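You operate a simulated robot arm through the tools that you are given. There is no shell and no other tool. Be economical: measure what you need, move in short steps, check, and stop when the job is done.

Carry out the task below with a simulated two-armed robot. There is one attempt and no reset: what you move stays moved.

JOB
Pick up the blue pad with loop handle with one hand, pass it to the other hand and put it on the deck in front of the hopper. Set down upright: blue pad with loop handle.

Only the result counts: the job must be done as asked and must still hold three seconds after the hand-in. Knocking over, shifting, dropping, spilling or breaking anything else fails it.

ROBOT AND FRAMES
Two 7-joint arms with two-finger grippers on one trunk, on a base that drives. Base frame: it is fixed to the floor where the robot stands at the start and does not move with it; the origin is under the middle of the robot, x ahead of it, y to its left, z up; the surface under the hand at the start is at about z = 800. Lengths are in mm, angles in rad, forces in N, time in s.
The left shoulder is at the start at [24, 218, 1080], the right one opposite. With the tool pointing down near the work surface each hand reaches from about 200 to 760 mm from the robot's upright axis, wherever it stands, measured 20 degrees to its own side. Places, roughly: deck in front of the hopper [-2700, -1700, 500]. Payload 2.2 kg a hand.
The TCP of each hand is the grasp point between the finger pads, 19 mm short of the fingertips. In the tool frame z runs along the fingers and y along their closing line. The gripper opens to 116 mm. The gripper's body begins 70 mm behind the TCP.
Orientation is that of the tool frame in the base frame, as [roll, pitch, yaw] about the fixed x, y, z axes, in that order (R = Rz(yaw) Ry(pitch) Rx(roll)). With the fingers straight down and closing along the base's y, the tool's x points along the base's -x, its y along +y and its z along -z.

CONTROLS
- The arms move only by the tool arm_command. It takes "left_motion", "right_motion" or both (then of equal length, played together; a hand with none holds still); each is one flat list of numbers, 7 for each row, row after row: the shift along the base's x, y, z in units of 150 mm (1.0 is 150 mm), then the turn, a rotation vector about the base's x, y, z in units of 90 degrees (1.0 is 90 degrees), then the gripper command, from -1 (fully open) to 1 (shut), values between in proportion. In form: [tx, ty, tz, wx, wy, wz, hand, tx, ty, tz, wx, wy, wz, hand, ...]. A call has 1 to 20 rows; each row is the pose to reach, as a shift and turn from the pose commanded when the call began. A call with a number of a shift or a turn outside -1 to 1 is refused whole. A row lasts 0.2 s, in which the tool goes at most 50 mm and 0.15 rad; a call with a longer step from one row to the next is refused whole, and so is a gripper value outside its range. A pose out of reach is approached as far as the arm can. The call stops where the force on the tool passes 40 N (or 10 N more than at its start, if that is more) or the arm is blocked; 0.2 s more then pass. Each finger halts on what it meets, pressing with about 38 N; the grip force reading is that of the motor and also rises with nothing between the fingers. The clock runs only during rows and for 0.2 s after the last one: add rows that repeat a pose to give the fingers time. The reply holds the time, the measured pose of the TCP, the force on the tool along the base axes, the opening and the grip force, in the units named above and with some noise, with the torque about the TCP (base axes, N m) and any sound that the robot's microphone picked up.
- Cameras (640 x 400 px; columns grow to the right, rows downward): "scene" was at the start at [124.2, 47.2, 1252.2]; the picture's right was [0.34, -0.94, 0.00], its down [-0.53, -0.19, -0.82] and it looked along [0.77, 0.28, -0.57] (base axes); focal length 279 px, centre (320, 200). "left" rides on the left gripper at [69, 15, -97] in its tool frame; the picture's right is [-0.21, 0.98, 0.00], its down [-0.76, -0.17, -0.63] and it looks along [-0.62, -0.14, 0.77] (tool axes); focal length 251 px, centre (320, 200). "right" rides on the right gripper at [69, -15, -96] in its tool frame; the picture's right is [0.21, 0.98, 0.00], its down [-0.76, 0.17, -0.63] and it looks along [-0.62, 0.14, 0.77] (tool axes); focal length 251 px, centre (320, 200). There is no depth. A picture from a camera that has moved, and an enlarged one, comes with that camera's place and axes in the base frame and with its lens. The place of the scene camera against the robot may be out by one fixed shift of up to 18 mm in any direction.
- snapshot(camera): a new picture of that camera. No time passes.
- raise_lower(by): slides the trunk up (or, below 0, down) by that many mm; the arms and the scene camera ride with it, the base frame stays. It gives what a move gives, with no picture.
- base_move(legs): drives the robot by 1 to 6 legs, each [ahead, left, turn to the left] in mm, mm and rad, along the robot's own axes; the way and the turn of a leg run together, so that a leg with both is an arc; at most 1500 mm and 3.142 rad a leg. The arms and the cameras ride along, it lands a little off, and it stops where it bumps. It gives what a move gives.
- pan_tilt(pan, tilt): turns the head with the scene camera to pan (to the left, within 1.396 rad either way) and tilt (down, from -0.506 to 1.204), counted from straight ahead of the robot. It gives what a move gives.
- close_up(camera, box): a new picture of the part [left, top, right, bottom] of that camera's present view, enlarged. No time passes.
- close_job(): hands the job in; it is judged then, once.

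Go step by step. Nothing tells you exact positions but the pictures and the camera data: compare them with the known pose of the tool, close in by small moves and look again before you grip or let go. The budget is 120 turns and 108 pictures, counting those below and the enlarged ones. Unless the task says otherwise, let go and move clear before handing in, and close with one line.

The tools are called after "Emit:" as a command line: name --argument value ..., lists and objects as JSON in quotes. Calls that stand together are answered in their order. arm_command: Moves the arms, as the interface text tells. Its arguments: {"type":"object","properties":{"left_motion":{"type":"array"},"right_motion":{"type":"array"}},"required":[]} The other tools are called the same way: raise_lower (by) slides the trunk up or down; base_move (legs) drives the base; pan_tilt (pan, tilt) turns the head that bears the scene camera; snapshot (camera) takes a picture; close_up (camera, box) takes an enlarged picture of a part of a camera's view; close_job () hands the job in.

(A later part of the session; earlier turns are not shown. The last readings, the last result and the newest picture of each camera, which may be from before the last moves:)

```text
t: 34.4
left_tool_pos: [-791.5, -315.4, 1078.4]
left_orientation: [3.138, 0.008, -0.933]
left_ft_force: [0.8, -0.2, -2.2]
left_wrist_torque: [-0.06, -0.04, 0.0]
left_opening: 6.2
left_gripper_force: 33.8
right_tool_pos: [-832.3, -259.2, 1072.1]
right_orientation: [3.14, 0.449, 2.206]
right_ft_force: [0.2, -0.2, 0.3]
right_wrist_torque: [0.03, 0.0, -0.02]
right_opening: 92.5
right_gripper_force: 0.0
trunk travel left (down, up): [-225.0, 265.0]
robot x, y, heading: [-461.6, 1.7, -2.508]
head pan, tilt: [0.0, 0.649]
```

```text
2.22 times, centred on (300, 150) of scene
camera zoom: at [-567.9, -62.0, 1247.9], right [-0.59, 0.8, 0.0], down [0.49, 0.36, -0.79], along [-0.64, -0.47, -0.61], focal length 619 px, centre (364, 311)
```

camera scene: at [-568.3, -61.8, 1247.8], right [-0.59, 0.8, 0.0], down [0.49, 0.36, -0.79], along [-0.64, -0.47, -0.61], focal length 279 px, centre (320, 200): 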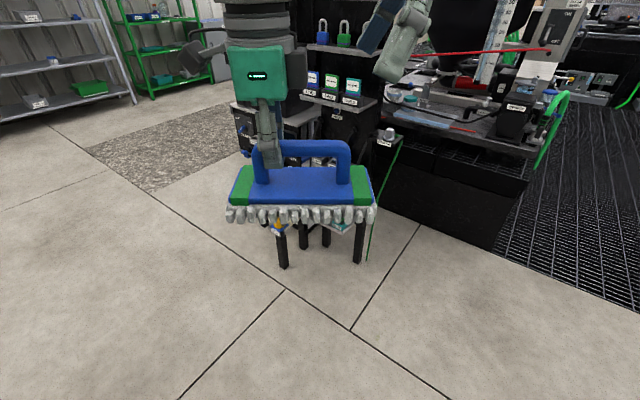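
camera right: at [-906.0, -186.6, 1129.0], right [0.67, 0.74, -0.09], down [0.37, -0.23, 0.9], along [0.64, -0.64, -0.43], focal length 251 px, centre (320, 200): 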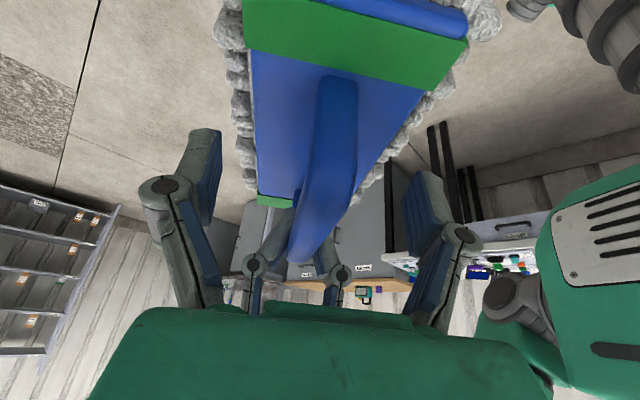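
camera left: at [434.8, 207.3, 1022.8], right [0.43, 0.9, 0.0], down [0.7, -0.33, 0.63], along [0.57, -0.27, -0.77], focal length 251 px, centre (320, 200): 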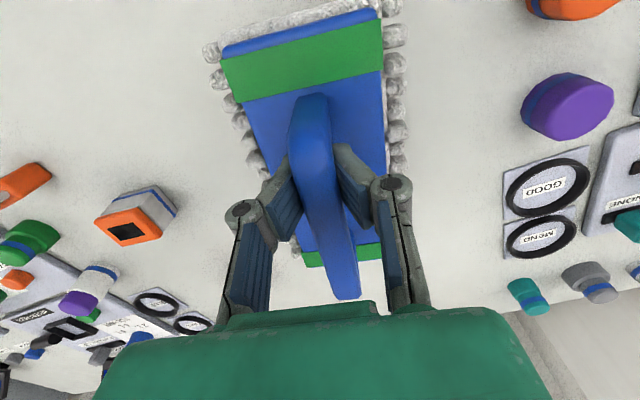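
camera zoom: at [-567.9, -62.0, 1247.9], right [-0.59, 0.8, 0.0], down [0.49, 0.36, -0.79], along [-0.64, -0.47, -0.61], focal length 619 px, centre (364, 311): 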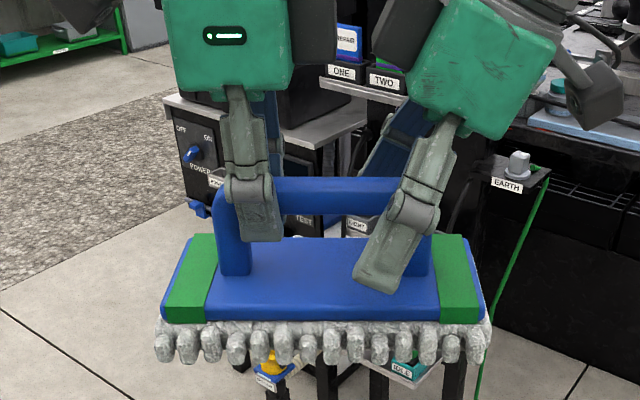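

Emit:
arm_command --right_motion '[0, 0, 0, 0, 0, 0, 0, 0, 0, 0, 0, 0, 0, 0.5, 0, 0, 0, 0, 0, 0, 1, 0, 0, 0, 0, 0, 0, 1, 0, 0, 0, 0, 0, 0, 1]'

Emit:
snapshot --camera "right"

Emit:
close_up --camera "scene" --box '[210, 60, 390, 240]'

```text
t: 35.6
left_tool_pos: [-792.2, -316.3, 1079.6]
left_orientation: [3.139, 0.01, -0.931]
left_ft_force: [-2.3, 0.4, -1.9]
left_wrist_torque: [0.01, 0.01, 0.12]
left_opening: 6.1
left_gripper_force: 33.9
right_tool_pos: [-832.0, -260.4, 1071.4]
right_orientation: [3.138, 0.448, 2.205]
right_ft_force: [1.8, 0.4, -0.5]
right_wrist_torque: [-0.02, -0.01, 0.03]
right_opening: 6.0
right_gripper_force: 31.7
trunk travel left (down, up): [-225.0, 265.0]
robot x, y, heading: [-463.6, 0.4, -2.507]
head pan, tilt: [0.0, 0.649]
```

```text
70 pictures are left
camera right: at [-906.2, -186.6, 1129.0], right [0.67, 0.74, -0.09], down [0.37, -0.23, 0.9], along [0.64, -0.64, -0.43], focal length 251 px, centre (320, 200)
```

right: 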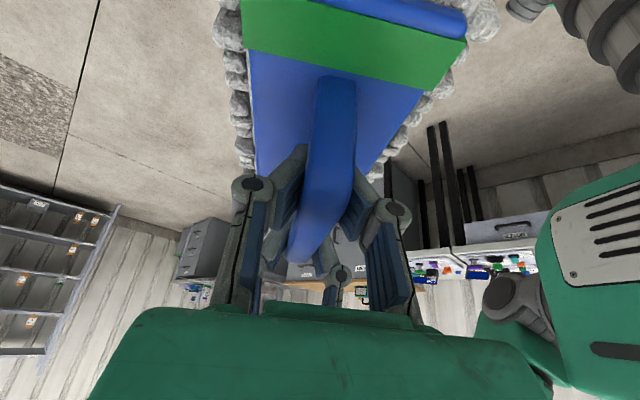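

```text
2.22 times, centred on (300, 150) of scene
camera zoom: at [-568.2, -62.0, 1247.8], right [-0.59, 0.8, 0.0], down [0.49, 0.36, -0.79], along [-0.64, -0.47, -0.61], focal length 619 px, centre (364, 311)
```

zoom: 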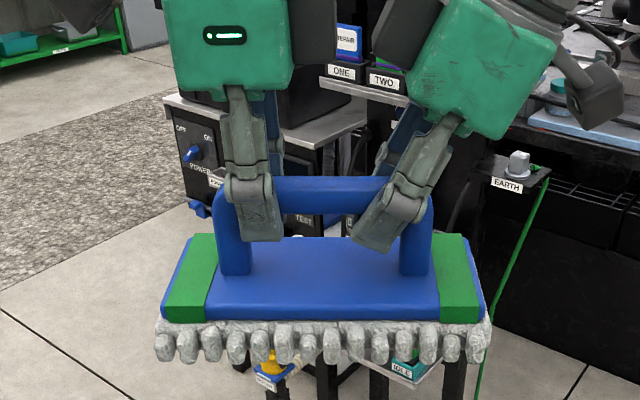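

Both hands hold the bar with balanced forces. I'll release the left hand and draw it straight up and away.

Emit:
arm_command --left_motion '[0, 0, 0, 0, 0, 0, 0.5, 0, 0, 0, 0, 0, 0, 0, 0, 0, 0, 0, 0, 0, -0.5, 0, 0, 0, 0, 0, 0, -0.5]'

Emit:
close_up --camera "scene" --box '[210, 60, 390, 240]'

```text
t: 36.6
left_tool_pos: [-791.2, -316.7, 1079.5]
left_orientation: [3.14, 0.011, -0.932]
left_ft_force: [0.7, 0.4, -0.5]
left_wrist_torque: [-0.04, 0.0, 0.01]
left_opening: 87.1
left_gripper_force: 0.0
right_tool_pos: [-832.6, -260.9, 1071.6]
right_orientation: [3.141, 0.45, 2.206]
right_ft_force: [0.6, 0.8, 0.8]
right_wrist_torque: [0.06, 0.05, 0.0]
right_opening: 5.8
right_gripper_force: 32.4
trunk travel left (down, up): [-225.0, 265.0]
robot x, y, heading: [-459.8, 4.5, -2.51]
head pan, tilt: [0.0, 0.649]
```

```text
2.22 times, centred on (300, 150) of scene
camera zoom: at [-568.2, -62.0, 1247.8], right [-0.59, 0.8, 0.0], down [0.49, 0.36, -0.79], along [-0.64, -0.47, -0.61], focal length 619 px, centre (364, 311)
```

zoom: 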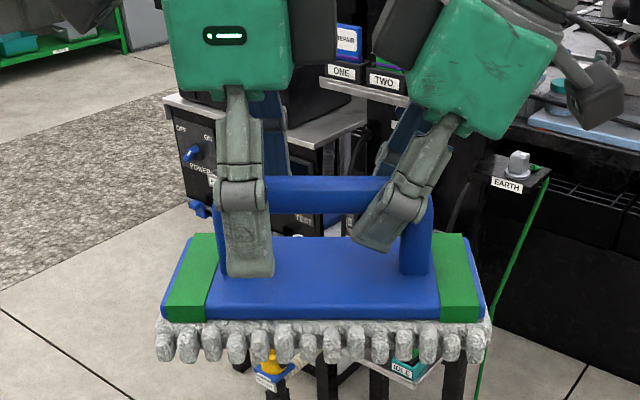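

The right hand holds the pad level. I'll now withdraw the left hand up and outward.

Emit:
arm_command --left_motion '[0, 0, 0.25, 0, 0, 0, -0.7, 0, 0, 0.5, 0, 0, 0, -0.8, 0, 0, 0.75, 0, 0, 0, -1, 0.1, -0.13, 0.8, 0, 0, 0.09, -1, 0.25, -0.3, 0.8, 0, 0, 0.18, -1, 0.38, -0.5, 0.8, 0, 0, 0.27, -1, 0.5, -0.7, 0.8, 0, 0, 0.36, -1, 0.59, -0.8, 0.8, 0, 0, 0.45, -1]'

Emit:
snapshot --camera "scene"

```text
t: 38.4
left_tool_pos: [-703.1, -438.7, 1198.3]
left_orientation: [3.141, 0.013, -0.223]
left_ft_force: [-0.1, -0.4, 0.2]
left_wrist_torque: [0.04, 0.03, 0.0]
left_opening: 116.0
left_gripper_force: 0.1
right_tool_pos: [-831.8, -261.8, 1073.0]
right_orientation: [3.141, 0.448, 2.208]
right_ft_force: [0.4, 0.8, 0.7]
right_wrist_torque: [0.06, 0.06, 0.04]
right_opening: 6.1
right_gripper_force: 31.7
trunk travel left (down, up): [-225.0, 265.0]
robot x, y, heading: [-463.9, -0.2, -2.507]
head pan, tilt: [0.0, 0.649]
```

```text
67 pictures are left
camera scene: at [-566.6, -62.9, 1247.9], right [-0.59, 0.8, 0.0], down [0.49, 0.36, -0.79], along [-0.64, -0.47, -0.61], focal length 279 px, centre (320, 200)
```

scene: 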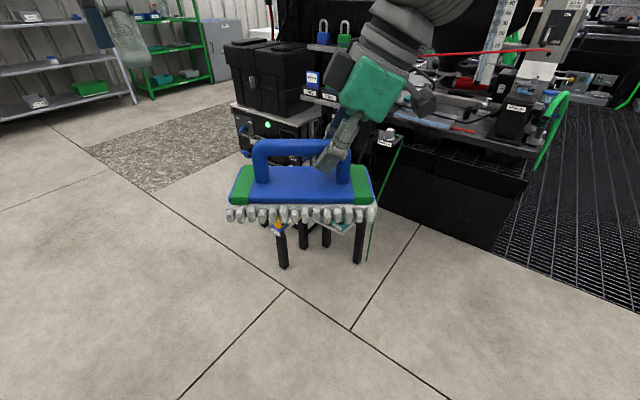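

Handover is done. Now I need a clear view of the hopper and deck to plan the drive.

Emit:
pan_tilt --pan -0.15 --tilt 0.15

Emit:
snapshot --camera "scene"

Emit:
pan_tilt --pan -0.9 --tilt 0.3

Emit:
snapshot --camera "scene"

Emit:
pan_tilt --pan 0.6 --tilt 0.3

Emit:
snapshot --camera "scene"

```text
t: 39.3
left_tool_pos: [-704.7, -437.6, 1198.2]
left_orientation: [3.14, 0.012, -0.227]
left_ft_force: [0.3, -0.1, 0.2]
left_wrist_torque: [0.01, -0.05, -0.03]
left_opening: 115.7
left_gripper_force: 0.1
right_tool_pos: [-832.8, -260.4, 1072.7]
right_orientation: [3.141, 0.448, 2.206]
right_ft_force: [-0.2, -0.3, -0.2]
right_wrist_torque: [0.06, 0.02, 0.02]
right_opening: 5.9
right_gripper_force: 31.6
trunk travel left (down, up): [-225.0, 265.0]
robot x, y, heading: [-460.3, 4.7, -2.51]
head pan, tilt: [-0.15, 0.15]
```

```text
66 pictures are left
camera scene: at [-579.7, -54.3, 1293.5], right [-0.47, 0.88, 0.0], down [0.14, 0.07, -0.99], along [-0.87, -0.46, -0.15], focal length 279 px, centre (320, 200)
```

scene: 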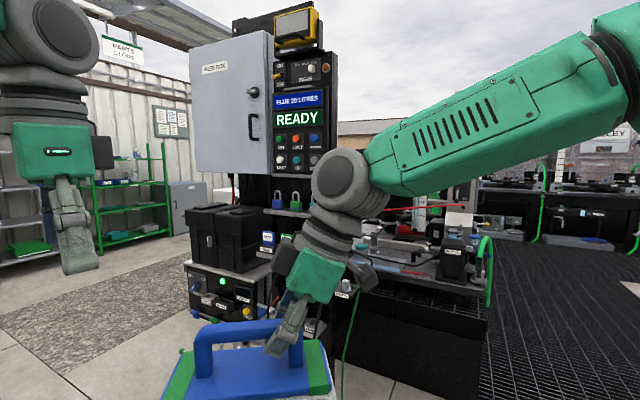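

```text
t: 40.4
left_tool_pos: [-703.6, -437.6, 1197.1]
left_orientation: [3.141, 0.01, -0.227]
left_ft_force: [0.2, 0.3, -0.2]
left_wrist_torque: [-0.03, -0.04, 0.01]
left_opening: 116.0
left_gripper_force: 0.1
right_tool_pos: [-831.9, -260.9, 1073.2]
right_orientation: [3.14, 0.449, 2.206]
right_ft_force: [-1.1, -0.5, 0.0]
right_wrist_torque: [0.08, 0.03, -0.02]
right_opening: 6.1
right_gripper_force: 31.7
trunk travel left (down, up): [-225.0, 265.0]
robot x, y, heading: [-460.7, 1.1, -2.503]
head pan, tilt: [-0.901, 0.3]
```

```text
65 pictures are left
camera scene: at [-587.7, 13.3, 1279.8], right [0.26, 0.97, 0.0], down [0.29, -0.07, -0.95], along [-0.92, 0.25, -0.3], focal length 279 px, centre (320, 200)
```

scene: 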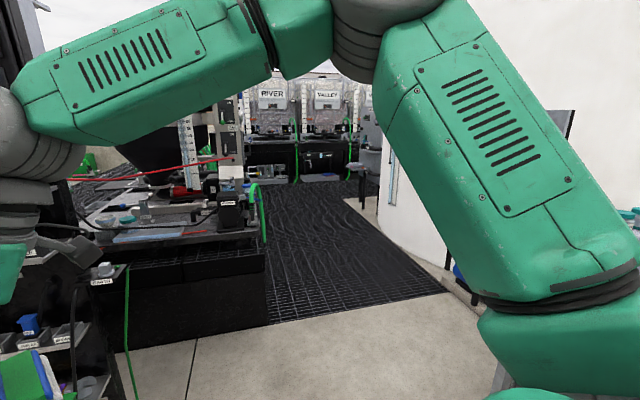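

```text
t: 42.0
left_tool_pos: [-703.2, -437.3, 1197.0]
left_orientation: [3.14, 0.01, -0.224]
left_ft_force: [0.5, 0.1, -0.8]
left_wrist_torque: [-0.02, -0.01, 0.02]
left_opening: 115.8
left_gripper_force: 0.1
right_tool_pos: [-832.1, -261.1, 1072.1]
right_orientation: [3.14, 0.45, 2.209]
right_ft_force: [0.0, -0.4, -0.1]
right_wrist_torque: [0.02, 0.04, -0.01]
right_opening: 6.1
right_gripper_force: 31.4
trunk travel left (down, up): [-225.0, 265.0]
robot x, y, heading: [-462.4, 0.8, -2.509]
head pan, tilt: [0.6, 0.3]
```

```text
64 pictures are left
camera scene: at [-528.3, -99.3, 1279.6], right [-0.94, 0.33, 0.0], down [0.1, 0.28, -0.95], along [-0.31, -0.9, -0.3], focal length 279 px, centre (320, 200)
```

scene: 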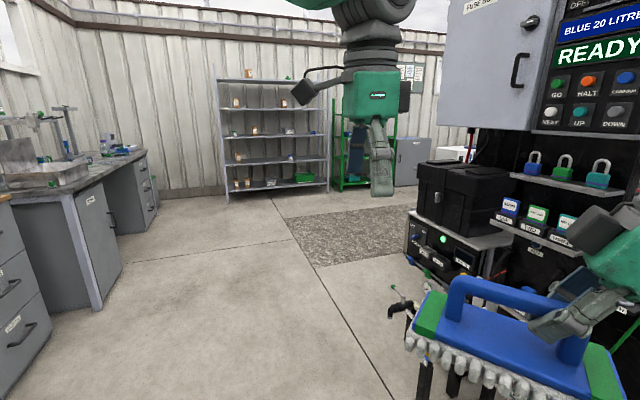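

The rig stands on a black platform about 500 mm high, with a cabinet and pipe stand in front. I'll slide sideways over the open floor (along −y) to see the platform from its left side.

Emit:
base_move --legs '[[530, 725, 0], [530, 725, 0]]'

Emit:
base_move --legs '[[0, 0, -0.55]]'

Emit:
pan_tilt --pan 0.1 --tilt 0.25

Emit:
snapshot --camera "scene"

```text
t: 51.1
left_tool_pos: [-732.5, -2237.4, 1199.7]
left_orientation: [3.136, 0.008, -0.24]
left_ft_force: [-0.9, -0.2, 0.4]
left_wrist_torque: [0.0, -0.02, -0.03]
left_opening: 115.7
left_gripper_force: 0.1
right_tool_pos: [-857.1, -2058.3, 1072.1]
right_orientation: [3.139, 0.453, 2.192]
right_ft_force: [0.0, 0.0, -1.9]
right_wrist_torque: [0.02, 0.01, -0.01]
right_opening: 5.9
right_gripper_force: 30.4
trunk travel left (down, up): [-225.0, 265.0]
robot x, y, heading: [-482.0, -1807.7, -2.524]
head pan, tilt: [0.6, 0.3]
```

```text
t: 53.0
left_tool_pos: [-912.8, -2074.9, 1195.5]
left_orientation: [-3.133, 0.028, -0.781]
left_ft_force: [1.3, -1.0, -0.2]
left_wrist_torque: [0.07, -0.03, -0.02]
left_opening: 115.9
left_gripper_force: 0.1
right_tool_pos: [-926.3, -1855.9, 1073.9]
right_orientation: [-3.14, 0.43, 1.65]
right_ft_force: [0.2, -1.0, -2.1]
right_wrist_torque: [0.12, 0.04, 0.0]
right_opening: 5.9
right_gripper_force: 29.6
trunk travel left (down, up): [-225.0, 265.0]
robot x, y, heading: [-476.2, -1814.3, -3.058]
head pan, tilt: [0.6, 0.3]
```

```text
t: 54.0
left_tool_pos: [-908.2, -2077.5, 1197.9]
left_orientation: [-3.135, 0.028, -0.78]
left_ft_force: [0.3, -0.8, 0.1]
left_wrist_torque: [0.11, 0.02, -0.06]
left_opening: 116.0
left_gripper_force: 0.0
right_tool_pos: [-923.9, -1857.0, 1073.6]
right_orientation: [-3.138, 0.432, 1.655]
right_ft_force: [-0.7, -1.3, -2.1]
right_wrist_torque: [0.16, -0.03, -0.01]
right_opening: 6.1
right_gripper_force: 29.6
trunk travel left (down, up): [-225.0, 265.0]
robot x, y, heading: [-478.3, -1812.4, -3.066]
head pan, tilt: [0.099, 0.25]
```

```text
63 pictures are left
camera scene: at [-613.7, -1833.3, 1284.2], right [-0.18, 0.98, 0.01], down [0.25, 0.05, -0.97], along [-0.95, -0.17, -0.25], focal length 279 px, centre (320, 200)
```

scene: 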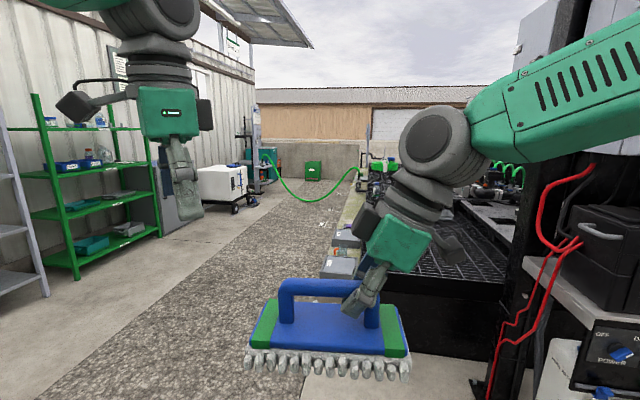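

The deck's black grating is now visible ahead on the right, beside the gravel lane. I'll move along the lane and look from closer.

Emit:
base_move --legs '[[900, 480, 0]]'

Emit:
pan_tilt --pan -0.1 --tilt 0.35

Emit:
snapshot --camera "scene"

Emit:
pan_tilt --pan -0.9 --tilt 0.4

Emit:
snapshot --camera "scene"

```text
t: 59.4
left_tool_pos: [-1799.6, -2604.1, 1200.7]
left_orientation: [3.132, 0.01, -0.781]
left_ft_force: [-0.4, 1.2, 0.3]
left_wrist_torque: [-0.05, -0.04, 0.0]
left_opening: 116.2
left_gripper_force: 0.0
right_tool_pos: [-1814.8, -2389.0, 1074.3]
right_orientation: [-3.138, 0.454, 1.655]
right_ft_force: [-0.3, 0.7, -1.7]
right_wrist_torque: [0.01, -0.02, 0.04]
right_opening: 6.1
right_gripper_force: 28.8
trunk travel left (down, up): [-225.0, 265.0]
robot x, y, heading: [-1371.2, -2369.1, -3.061]
head pan, tilt: [0.099, 0.25]
```

```text
t: 60.1
left_tool_pos: [-1794.8, -2611.4, 1200.8]
left_orientation: [3.133, 0.016, -0.779]
left_ft_force: [-0.3, 0.1, 0.7]
left_wrist_torque: [-0.02, -0.01, 0.02]
left_opening: 116.0
left_gripper_force: 0.1
right_tool_pos: [-1811.9, -2395.2, 1075.7]
right_orientation: [-3.136, 0.448, 1.655]
right_ft_force: [0.3, 0.5, -1.3]
right_wrist_torque: [0.05, 0.01, -0.01]
right_opening: 5.7
right_gripper_force: 28.4
trunk travel left (down, up): [-225.0, 265.0]
robot x, y, heading: [-1369.8, -2363.9, -3.06]
head pan, tilt: [-0.099, 0.351]
```

```text
62 pictures are left
camera scene: at [-1504.7, -2360.4, 1275.0], right [0.02, 1.0, 0.0], down [0.35, 0.0, -0.94], along [-0.94, 0.02, -0.35], focal length 279 px, centre (320, 200)
```

scene: 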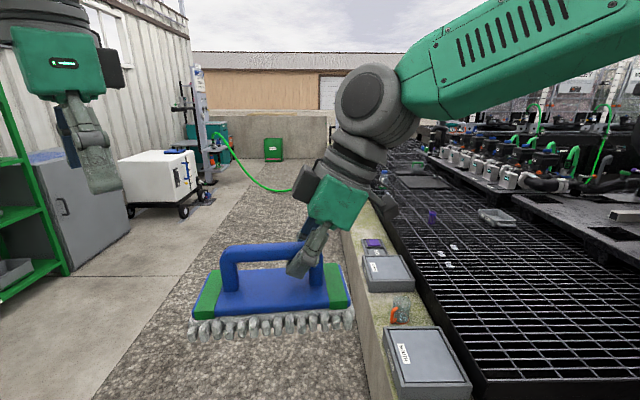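

```text
t: 61.2
left_tool_pos: [-1797.1, -2601.3, 1202.3]
left_orientation: [3.13, 0.012, -0.781]
left_ft_force: [0.1, 0.0, -0.4]
left_wrist_torque: [-0.06, -0.01, 0.02]
left_opening: 115.9
left_gripper_force: 0.0
right_tool_pos: [-1812.9, -2384.9, 1074.9]
right_orientation: [-3.136, 0.454, 1.652]
right_ft_force: [-0.2, 0.6, -2.5]
right_wrist_torque: [-0.04, -0.01, -0.01]
right_opening: 6.1
right_gripper_force: 28.1
trunk travel left (down, up): [-225.0, 265.0]
robot x, y, heading: [-1364.5, -2366.1, -3.063]
head pan, tilt: [-0.901, 0.4]
```

```text
61 pictures are left
camera scene: at [-1476.1, -2277.6, 1269.8], right [0.73, 0.68, 0.0], down [0.27, -0.29, -0.92], along [-0.63, 0.67, -0.4], focal length 279 px, centre (320, 200)
```

scene: 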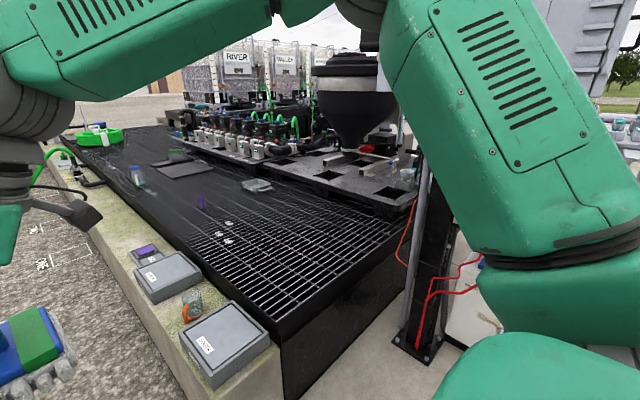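

I can see the hopper (black cone) and its grated deck beyond a concrete kerb with boxes on it. I'll drive along the lane to x≈−2700 and turn to face the deck.

Emit:
base_move --legs '[[1320, 40, 0]]'

Emit:
base_move --legs '[[0, 0, -1.65]]'

Emit:
pan_tilt --pan 0 --tilt 0.6

Emit:
snapshot --camera "scene"

```text
t: 67.6
left_tool_pos: [-3063.8, -2737.4, 1199.9]
left_orientation: [-3.141, 0.023, -0.806]
left_ft_force: [-0.1, -0.2, 0.1]
left_wrist_torque: [0.07, -0.01, -0.01]
left_opening: 115.9
left_gripper_force: 0.1
right_tool_pos: [-3073.8, -2519.2, 1075.2]
right_orientation: [-3.138, 0.439, 1.628]
right_ft_force: [1.0, -1.3, -2.3]
right_wrist_torque: [0.07, 0.03, 0.01]
right_opening: 6.3
right_gripper_force: 28.7
trunk travel left (down, up): [-225.0, 265.0]
robot x, y, heading: [-2630.6, -2496.3, -3.088]
head pan, tilt: [-0.901, 0.4]
```

```text
t: 72.0
left_tool_pos: [-2826.4, -2044.7, 1201.2]
left_orientation: [3.135, 0.021, -2.464]
left_ft_force: [-0.9, 0.2, -0.5]
left_wrist_torque: [-0.04, -0.03, -0.01]
left_opening: 116.1
left_gripper_force: 0.1
right_tool_pos: [-2608.0, -2052.8, 1075.8]
right_orientation: [-3.134, 0.444, -0.027]
right_ft_force: [-0.2, 0.6, -1.1]
right_wrist_torque: [-0.02, -0.05, -0.02]
right_opening: 6.1
right_gripper_force: 28.7
trunk travel left (down, up): [-225.0, 265.0]
robot x, y, heading: [-2626.9, -2495.9, 1.538]
head pan, tilt: [-0.901, 0.4]
```

```text
t: 73.2
left_tool_pos: [-2823.2, -2046.2, 1203.0]
left_orientation: [3.131, 0.019, -2.464]
left_ft_force: [0.3, 0.0, 0.0]
left_wrist_torque: [0.03, 0.01, 0.01]
left_opening: 116.2
left_gripper_force: 0.0
right_tool_pos: [-2605.7, -2054.4, 1076.8]
right_orientation: [-3.132, 0.449, -0.027]
right_ft_force: [0.0, -0.6, -1.4]
right_wrist_torque: [0.02, -0.07, -0.01]
right_opening: 6.0
right_gripper_force: 28.2
trunk travel left (down, up): [-225.0, 265.0]
robot x, y, heading: [-2625.7, -2491.9, 1.537]
head pan, tilt: [0.0, 0.6]
```

```text
60 pictures are left
camera scene: at [-2626.9, -2349.7, 1252.2], right [1.0, -0.03, 0.0], down [-0.02, -0.57, -0.82], along [0.03, 0.82, -0.57], focal length 279 px, centre (320, 200)
```

scene: 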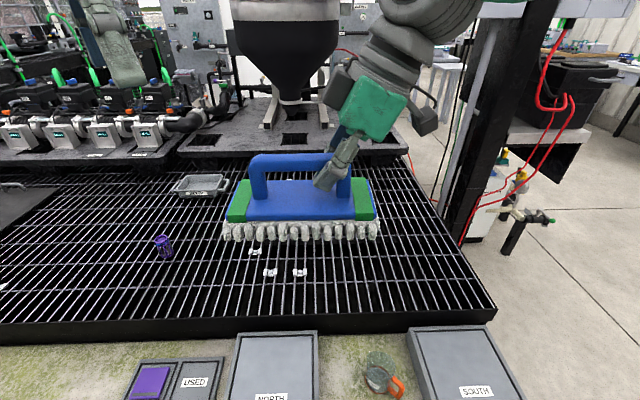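

The hopper is straight ahead and the deck in front of it is in view. The nominal target projects near some small white objects, so I'll look closely.

Emit:
close_up --camera "scene" --box '[130, 160, 330, 330]'

Emit:
close_up --camera "scene" --box '[320, 140, 520, 330]'

Emit:
snapshot --camera "left"

```text
2.35 times, centred on (230, 245) of scene
camera zoom: at [-2626.9, -2349.7, 1252.2], right [1.0, -0.03, 0.0], down [-0.02, -0.57, -0.82], along [0.03, 0.82, -0.57], focal length 656 px, centre (532, 94)
```

zoom: 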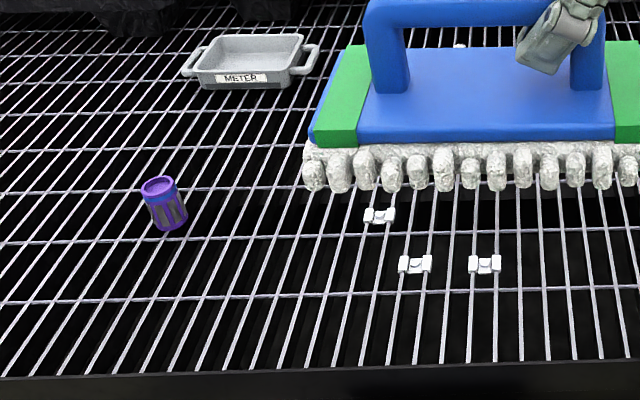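

```text
2.11 times, centred on (420, 235) of scene
camera zoom: at [-2626.9, -2349.7, 1252.2], right [1.0, -0.03, 0.0], down [-0.02, -0.57, -0.82], along [0.03, 0.82, -0.57], focal length 587 px, centre (110, 126)
```

zoom: 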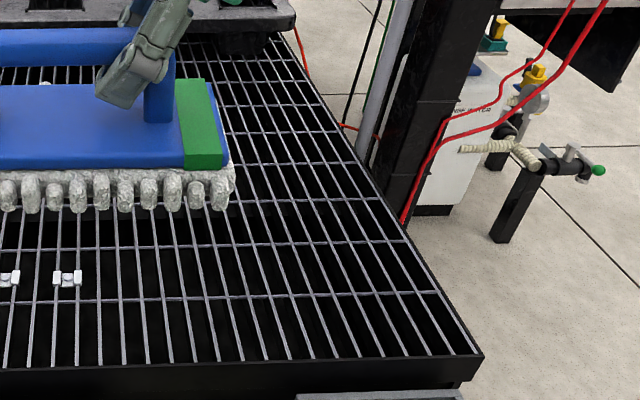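

```text
57 pictures are left
camera left: at [-2887.4, -2080.3, 1299.3], right [-0.45, 0.9, 0.01], down [0.69, 0.33, 0.65], along [0.57, 0.3, -0.76], focal length 251 px, centre (320, 200)
```

left: 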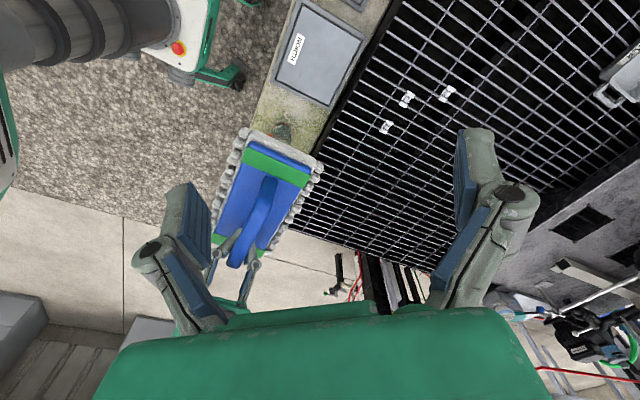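

The white bits are grating clips at about (−2850,−1601), (−2778,−1701) and (−2676,−1701), and both cameras agree. I'll aim for the clear grating just behind them, with the pad centre near (−2680,−1595), so I'll drive a bit closer and left.

Emit:
base_move --legs '[[0, 90, 0.03], [120, 0, 0]]'

Emit:
raise_lower --by -200

Emit:
snapshot --camera "scene"

```text
t: 75.2
left_tool_pos: [-2931.1, -1950.8, 1199.8]
left_orientation: [3.136, 0.008, -2.408]
left_ft_force: [-3.5, -0.3, -2.1]
left_wrist_torque: [0.0, -0.38, 0.03]
left_opening: 116.0
left_gripper_force: 0.1
right_tool_pos: [-2711.9, -1949.2, 1072.2]
right_orientation: [3.14, 0.447, 0.021]
right_ft_force: [-4.1, 1.9, -3.0]
right_wrist_torque: [-0.14, -0.21, 0.07]
right_opening: 0.0
right_gripper_force: 29.0
trunk travel left (down, up): [-225.0, 265.0]
robot x, y, heading: [-2713.5, -2398.1, 1.592]
head pan, tilt: [0.0, 0.6]
```

```text
t: 77.3
left_tool_pos: [-2934.3, -1962.3, 1001.8]
left_orientation: [3.133, 0.017, -2.407]
left_ft_force: [-0.1, 0.5, -0.8]
left_wrist_torque: [-0.01, 0.02, 0.01]
left_opening: 115.8
left_gripper_force: 0.0
right_tool_pos: [-2714.8, -1959.4, 875.4]
right_orientation: [-3.135, 0.447, 0.024]
right_ft_force: [0.2, 0.5, -1.5]
right_wrist_torque: [-0.01, -0.04, 0.0]
right_opening: 5.8
right_gripper_force: 28.3
trunk travel left (down, up): [-25.0, 465.0]
robot x, y, heading: [-2713.4, -2399.6, 1.591]
head pan, tilt: [0.0, 0.6]
```

```text
56 pictures are left
camera scene: at [-2728.4, -2256.0, 1053.9], right [1.0, 0.02, 0.01], down [0.02, -0.57, -0.82], along [-0.01, 0.82, -0.57], focal length 279 px, centre (320, 200)
```

scene: 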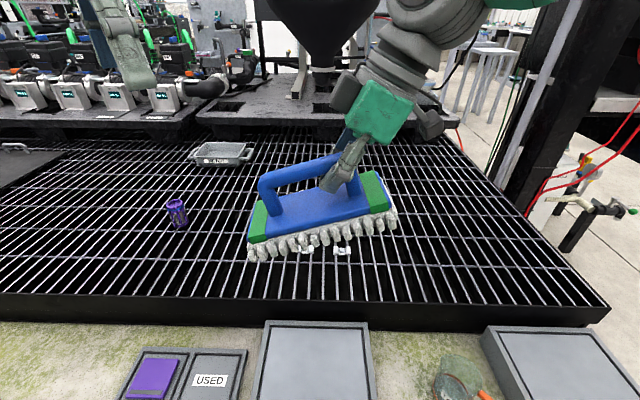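

The stop at the kerb jolted the pad and it has tilted in the grip, left end low, though it is still held. I'll inspect it.

Emit:
close_up --camera "scene" --box '[230, 110, 410, 270]'

Emit:
snapshot --camera "right"

Emit:
snapshot --camera "left"

```text
2.50 times, centred on (320, 190) of scene
camera zoom: at [-2728.4, -2256.0, 1053.9], right [1.0, 0.02, 0.01], down [0.02, -0.57, -0.82], along [-0.01, 0.82, -0.57], focal length 697 px, centre (320, 225)
```

zoom: 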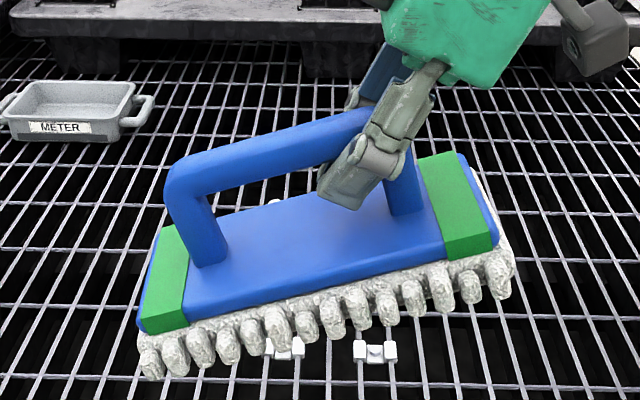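

```text
54 pictures are left
camera right: at [-2611.1, -1942.7, 932.8], right [0.21, -0.97, -0.1], down [-0.41, -0.18, 0.9], along [-0.89, -0.15, -0.43], focal length 251 px, centre (320, 200)
```

right: 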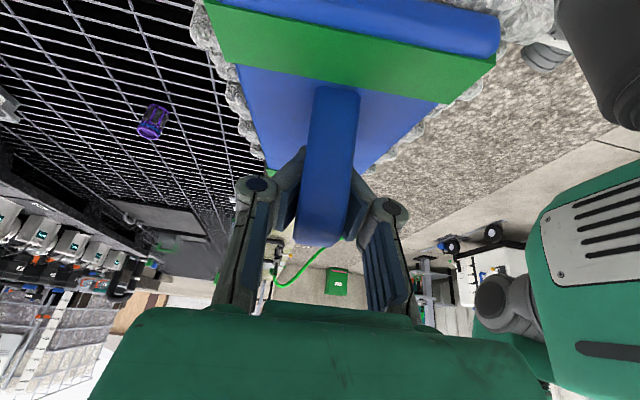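

```text
53 pictures are left
camera left: at [-2996.0, -1999.5, 1097.2], right [-0.49, 0.87, 0.01], down [0.67, 0.37, 0.64], along [0.56, 0.33, -0.76], focal length 251 px, centre (320, 200)
```

left: 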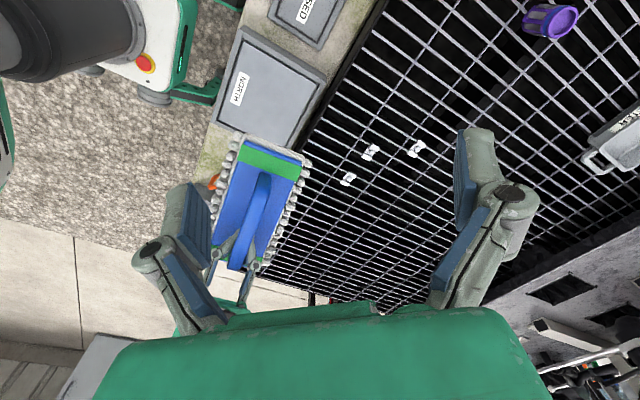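

The tilt is about 16° about the closing axis. I'll rotate the right hand by the same amount to level the pad.

Emit:
arm_command --right_motion '[0, 0, 0, 0, 0.06, 0, 1, 0, 0, 0, 0, 0.12, 0, 1, 0, 0, 0, -0.004, 0.183, 0, 1, 0, 0, 0, -0.004, 0.183, 0, 1]'

Emit:
snapshot --camera "scene"

```text
t: 78.3
left_tool_pos: [-2934.4, -1962.3, 1000.8]
left_orientation: [3.132, 0.019, -2.407]
left_ft_force: [0.0, -0.2, 0.1]
left_wrist_torque: [0.0, 0.0, 0.01]
left_opening: 116.1
left_gripper_force: 0.1
right_tool_pos: [-2715.2, -1959.4, 875.4]
right_orientation: [-3.132, 0.732, 0.029]
right_ft_force: [0.5, 0.1, -1.9]
right_wrist_torque: [-0.02, -0.02, -0.02]
right_opening: 6.0
right_gripper_force: 28.6
trunk travel left (down, up): [-25.0, 465.0]
robot x, y, heading: [-2713.0, -2398.6, 1.591]
head pan, tilt: [0.0, 0.6]
```

```text
52 pictures are left
camera scene: at [-2728.3, -2256.2, 1053.9], right [1.0, 0.02, 0.01], down [0.02, -0.57, -0.82], along [-0.01, 0.82, -0.57], focal length 279 px, centre (320, 200)
```

scene: 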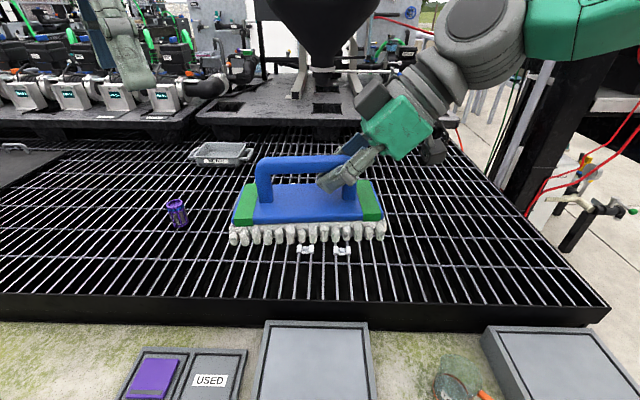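

The pad is level again. The spot behind the clips is about 800 mm away, so I'll check how much room there is between the clips and the deck's front rim.

Emit:
close_up --camera "scene" --box '[230, 200, 470, 340]'

Emit:
close_up --camera "left" --box '[240, 80, 500, 300]'

```text
2.67 times, centred on (350, 270) of scene
camera zoom: at [-2728.3, -2256.2, 1053.9], right [1.0, 0.02, 0.01], down [0.02, -0.57, -0.82], along [-0.01, 0.82, -0.57], focal length 743 px, centre (240, 13)
```

zoom: 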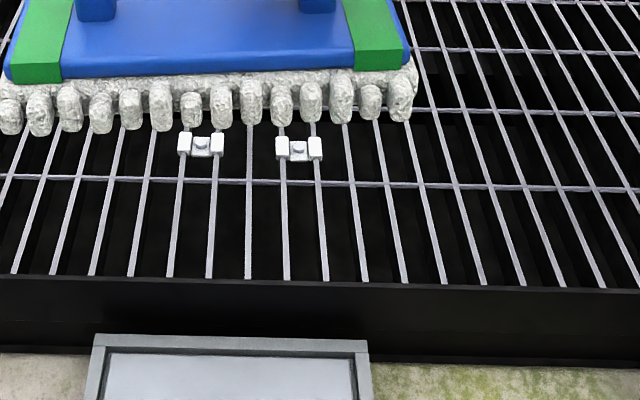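

```text
1.82 times, centred on (370, 190) of left
camera zoom: at [-2996.8, -1999.7, 1097.1], right [-0.49, 0.87, 0.01], down [0.67, 0.37, 0.65], along [0.56, 0.33, -0.76], focal length 457 px, centre (229, 218)
```

zoom: 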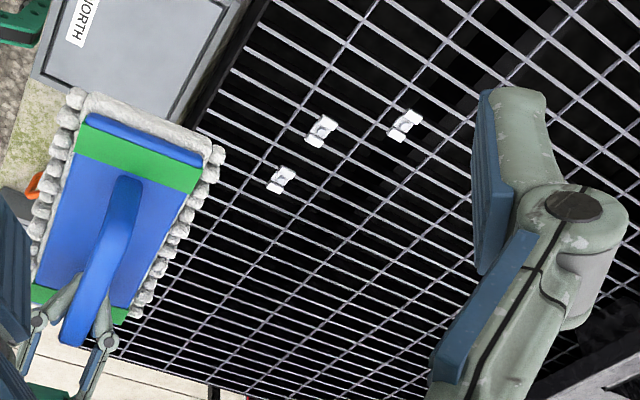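

The gap between the clips and rim is about y −1718 to −1860. The pad is about 115 mm wide, so it fits and needs no more driving. I'll move the pad toward centre (−2700,−1795) and lower partway.

Emit:
arm_command --right_motion '[0.06, 0.2, -0.1, 0, 0, 0, 1, 0.12, 0.4, -0.25, 0, 0, 0, 1, 0.2, 0.6, -0.45, 0, 0, 0, 1, 0.28, 0.8, -0.65, 0, 0, 0, 1, 0.35, 0.95, -0.85, 0, 0, 0, 1, 0.387, 1.0, -1.0, 0, 0, 0, 1, 0.387, 1.0, -1.0, 0, 0, 0, 1]'

Emit:
snapshot --camera "scene"

Emit:
snapshot --camera "left"

```text
t: 80.0
left_tool_pos: [-2934.5, -1963.0, 1001.7]
left_orientation: [3.133, 0.019, -2.409]
left_ft_force: [-0.2, 0.2, 0.2]
left_wrist_torque: [-0.01, 0.01, -0.02]
left_opening: 115.9
left_gripper_force: 0.0
right_tool_pos: [-2655.7, -1806.5, 725.9]
right_orientation: [-3.134, 0.733, 0.028]
right_ft_force: [-0.8, 0.0, -1.3]
right_wrist_torque: [-0.04, -0.11, -0.02]
right_opening: 5.9
right_gripper_force: 28.0
trunk travel left (down, up): [-25.0, 465.0]
robot x, y, heading: [-2710.3, -2396.1, 1.59]
head pan, tilt: [0.0, 0.6]
```

```text
49 pictures are left
camera scene: at [-2728.3, -2255.4, 1053.9], right [1.0, 0.02, 0.01], down [0.02, -0.57, -0.82], along [-0.01, 0.82, -0.57], focal length 279 px, centre (320, 200)
```

scene: 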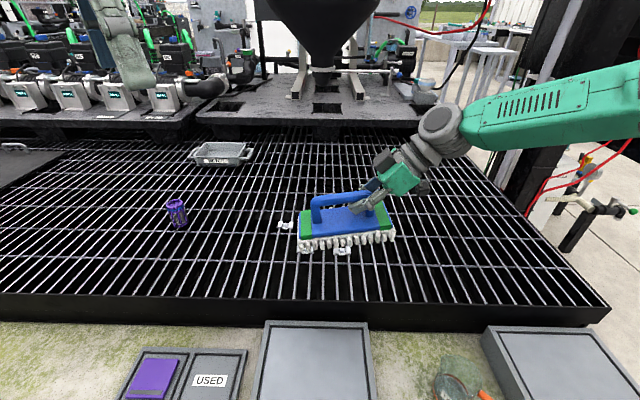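

```text
48 pictures are left
camera left: at [-2996.3, -1999.6, 1097.2], right [-0.49, 0.87, 0.01], down [0.67, 0.37, 0.64], along [0.56, 0.33, -0.76], focal length 251 px, centre (320, 200)
```

left: 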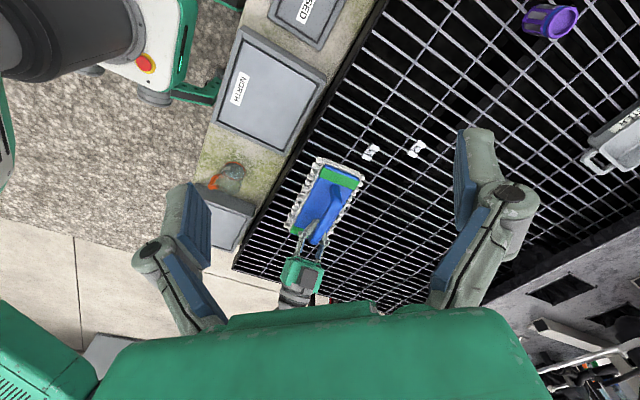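

The pad is over the strip. I'll lower to just above the grating and check its position against the clips and rim.

Emit:
arm_command --right_motion '[0, 0.02, -0.25, 0, 0, 0, 1, 0, 0.04, -0.5, 0, 0, 0, 1, 0, 0.05, -0.75, 0, 0, 0, 1, 0, 0.05, -0.75, 0, 0, 0, 1]'

Emit:
close_up --camera "scene" --box '[230, 170, 470, 330]'

Emit:
close_up --camera "left" --box '[220, 80, 480, 280]'

```text
t: 81.0
left_tool_pos: [-2935.6, -1962.5, 1001.1]
left_orientation: [3.133, 0.019, -2.409]
left_ft_force: [-0.2, 0.8, -0.6]
left_wrist_torque: [-0.04, 0.0, -0.03]
left_opening: 116.0
left_gripper_force: 0.0
right_tool_pos: [-2654.9, -1800.0, 617.3]
right_orientation: [-3.13, 0.732, 0.026]
right_ft_force: [-0.2, -0.1, -2.0]
right_wrist_torque: [0.0, -0.03, 0.02]
right_opening: 5.8
right_gripper_force: 28.4
trunk travel left (down, up): [-25.0, 465.0]
robot x, y, heading: [-2711.0, -2400.7, 1.593]
head pan, tilt: [0.0, 0.6]
```

```text
2.50 times, centred on (350, 250) of scene
camera zoom: at [-2728.4, -2255.5, 1053.9], right [1.0, 0.02, 0.01], down [0.02, -0.57, -0.82], along [-0.01, 0.82, -0.57], focal length 697 px, centre (245, 75)
```

zoom: 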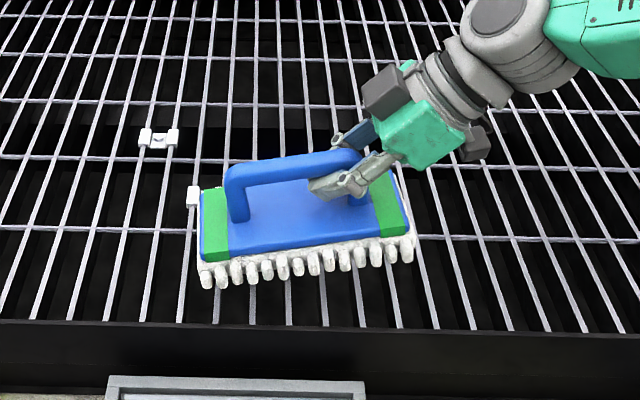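

```text
2.00 times, centred on (350, 180) of left
camera zoom: at [-2996.2, -1999.9, 1097.4], right [-0.49, 0.87, 0.01], down [0.67, 0.37, 0.64], along [0.56, 0.33, -0.76], focal length 503 px, centre (260, 240)
```

zoom: 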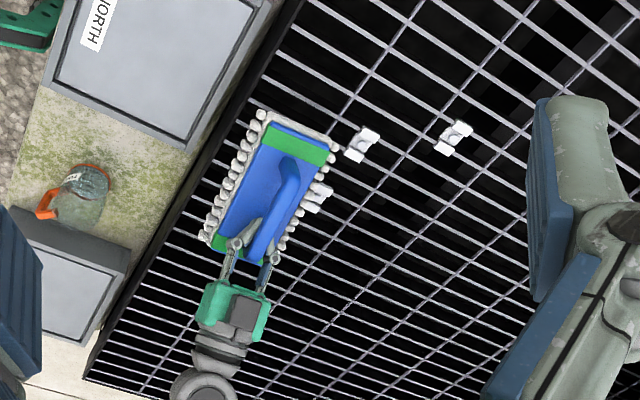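

The pad sits well along x, but it is turned about 5° with its left end slightly low. I'll correct the yaw and tilt, shift 10 mm inward and re-check.

Emit:
arm_command --right_motion '[0, 0.04, -0.05, 0, 0.02, -0.03, 1, 0, 0.07, -0.12, 0, 0.035, -0.05, 1, 0, 0.07, -0.12, 0, 0.035, -0.05, 1]'

Emit:
close_up --camera "scene" --box '[230, 170, 470, 330]'

Emit:
close_up --camera "left" --box '[220, 80, 480, 280]'

```text
t: 81.8
left_tool_pos: [-2933.3, -1962.3, 1001.3]
left_orientation: [3.133, 0.017, -2.409]
left_ft_force: [0.6, 0.2, 0.6]
left_wrist_torque: [0.0, -0.01, 0.0]
left_opening: 115.9
left_gripper_force: 0.1
right_tool_pos: [-2656.6, -1789.1, 596.6]
right_orientation: [-3.134, 0.789, -0.052]
right_ft_force: [-0.4, 0.1, -2.2]
right_wrist_torque: [0.04, -0.06, -0.02]
right_opening: 5.9
right_gripper_force: 28.6
trunk travel left (down, up): [-25.0, 465.0]
robot x, y, heading: [-2717.3, -2396.4, 1.593]
head pan, tilt: [0.0, 0.6]
```

```text
2.50 times, centred on (350, 250) of scene
camera zoom: at [-2728.4, -2255.3, 1053.9], right [1.0, 0.02, 0.01], down [0.02, -0.57, -0.82], along [-0.01, 0.82, -0.57], focal length 697 px, centre (245, 75)
```

zoom: 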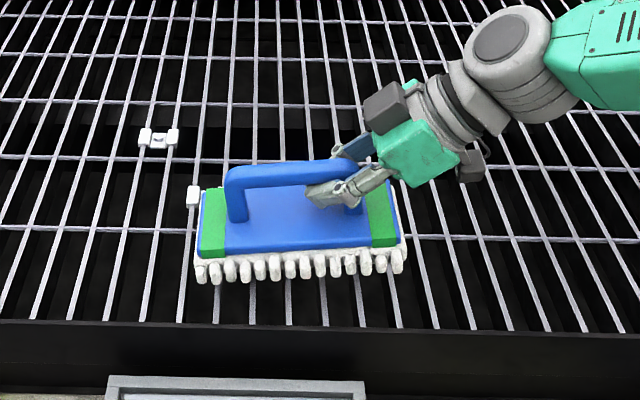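

```text
2.00 times, centred on (350, 180) of left
camera zoom: at [-2996.2, -1999.6, 1097.2], right [-0.49, 0.87, 0.01], down [0.67, 0.37, 0.64], along [0.56, 0.33, -0.76], focal length 503 px, centre (260, 240)
```

zoom: 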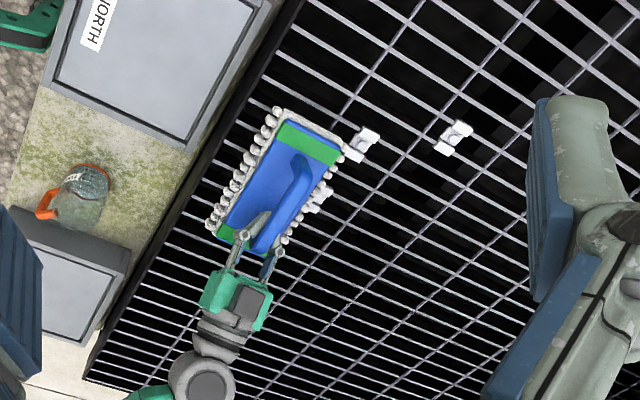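

The pad is parallel to the bars, with about 20 mm to spare at both the clips and the rim. I'll lower gently to contact.

Emit:
arm_command --right_motion '[0, 0, -0.05, 0, 0, 0, 1, 0, 0, -0.1, 0, 0, 0, 1, 0, 0, -0.1, 0, 0, 0, 1]'

Emit:
arm_command --right_motion '[0, 0, -0.017, 0, 0, 0, 1, 0, 0, -0.033, 0, 0, 0, 1, 0, 0, -0.033, 0, 0, 0, 1]'

Emit:
close_up --camera "scene" --box '[230, 170, 470, 330]'

```text
t: 82.5
left_tool_pos: [-2934.4, -1962.1, 1001.2]
left_orientation: [3.132, 0.017, -2.41]
left_ft_force: [-0.4, -0.4, -0.6]
left_wrist_torque: [-0.01, 0.01, 0.03]
left_opening: 116.0
left_gripper_force: 0.0
right_tool_pos: [-2656.3, -1789.8, 581.1]
right_orientation: [-3.134, 0.79, -0.055]
right_ft_force: [-0.8, 0.6, -1.6]
right_wrist_torque: [-0.01, -0.03, -0.01]
right_opening: 6.1
right_gripper_force: 28.0
trunk travel left (down, up): [-25.0, 465.0]
robot x, y, heading: [-2713.0, -2402.1, 1.592]
head pan, tilt: [0.0, 0.6]
```

```text
t: 83.3
left_tool_pos: [-2934.7, -1961.7, 1001.6]
left_orientation: [3.133, 0.019, -2.408]
left_ft_force: [-0.9, 0.4, 0.7]
left_wrist_torque: [0.0, 0.0, 0.01]
left_opening: 116.2
left_gripper_force: 0.0
right_tool_pos: [-2655.6, -1790.9, 574.5]
right_orientation: [-3.134, 0.788, -0.054]
right_ft_force: [0.5, -0.6, -1.3]
right_wrist_torque: [0.01, 0.01, 0.0]
right_opening: 5.9
right_gripper_force: 28.8
trunk travel left (down, up): [-25.0, 465.0]
robot x, y, heading: [-2712.9, -2403.7, 1.591]
head pan, tilt: [0.0, 0.6]
```

```text
2.50 times, centred on (350, 250) of scene
camera zoom: at [-2728.4, -2255.2, 1053.9], right [1.0, 0.02, 0.01], down [0.02, -0.57, -0.82], along [-0.01, 0.82, -0.57], focal length 697 px, centre (245, 75)
```

zoom: 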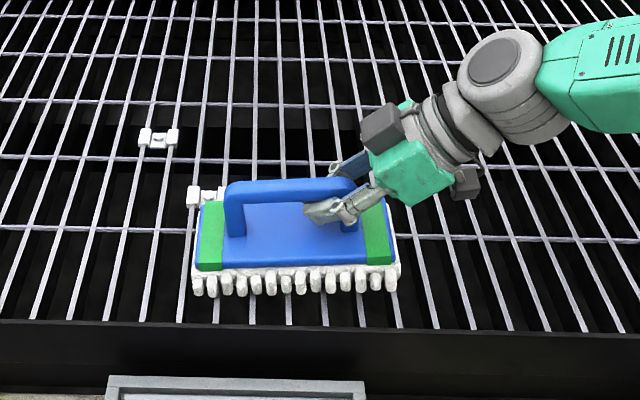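

No contact yet, so I'll continue in small steps.

Emit:
arm_command --right_motion '[0, 0, -0.017, 0, 0, 0, 1, 0, 0, -0.033, 0, 0, 0, 1, 0, 0, -0.033, 0, 0, 0, 1]'

Emit:
arm_command --right_motion '[0, 0, -0.017, 0, 0, 0, 1, 0, 0, -0.033, 0, 0, 0, 1, 0, 0, -0.033, 0, 0, 0, 1]'

Emit:
close_up --camera "scene" --box '[230, 170, 470, 330]'

```text
t: 84.2
left_tool_pos: [-2933.6, -1962.5, 1002.0]
left_orientation: [3.133, 0.018, -2.407]
left_ft_force: [-0.5, -0.5, 1.1]
left_wrist_torque: [0.04, -0.01, 0.02]
left_opening: 116.1
left_gripper_force: 0.0
right_tool_pos: [-2655.5, -1791.5, 570.1]
right_orientation: [-3.136, 0.786, -0.054]
right_ft_force: [-0.1, -0.6, -0.6]
right_wrist_torque: [0.03, 0.0, -0.03]
right_opening: 6.1
right_gripper_force: 28.3
trunk travel left (down, up): [-25.0, 465.0]
robot x, y, heading: [-2714.8, -2400.0, 1.591]
head pan, tilt: [0.0, 0.6]
```

```text
t: 85.0
left_tool_pos: [-2934.4, -1962.1, 1001.7]
left_orientation: [3.132, 0.016, -2.409]
left_ft_force: [0.1, -0.2, 0.1]
left_wrist_torque: [0.0, 0.02, 0.02]
left_opening: 115.9
left_gripper_force: 0.1
right_tool_pos: [-2656.0, -1791.2, 565.1]
right_orientation: [-3.135, 0.788, -0.054]
right_ft_force: [0.6, -0.3, -1.5]
right_wrist_torque: [0.01, 0.01, 0.01]
right_opening: 6.0
right_gripper_force: 28.6
trunk travel left (down, up): [-25.0, 465.0]
robot x, y, heading: [-2713.5, -2398.1, 1.586]
head pan, tilt: [0.0, 0.6]
```

```text
2.50 times, centred on (350, 250) of scene
camera zoom: at [-2728.4, -2255.2, 1053.9], right [1.0, 0.02, 0.01], down [0.02, -0.57, -0.82], along [-0.01, 0.82, -0.57], focal length 697 px, centre (245, 75)
```

zoom: 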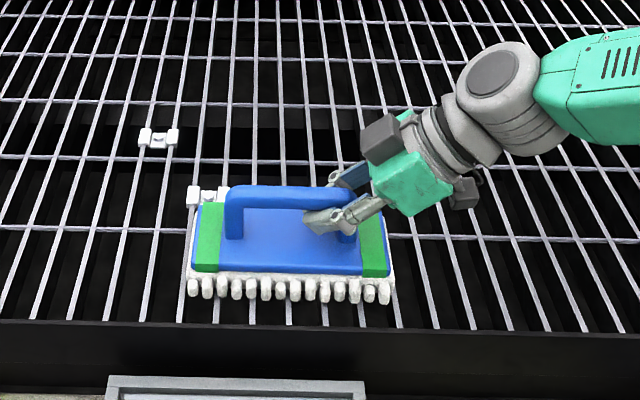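

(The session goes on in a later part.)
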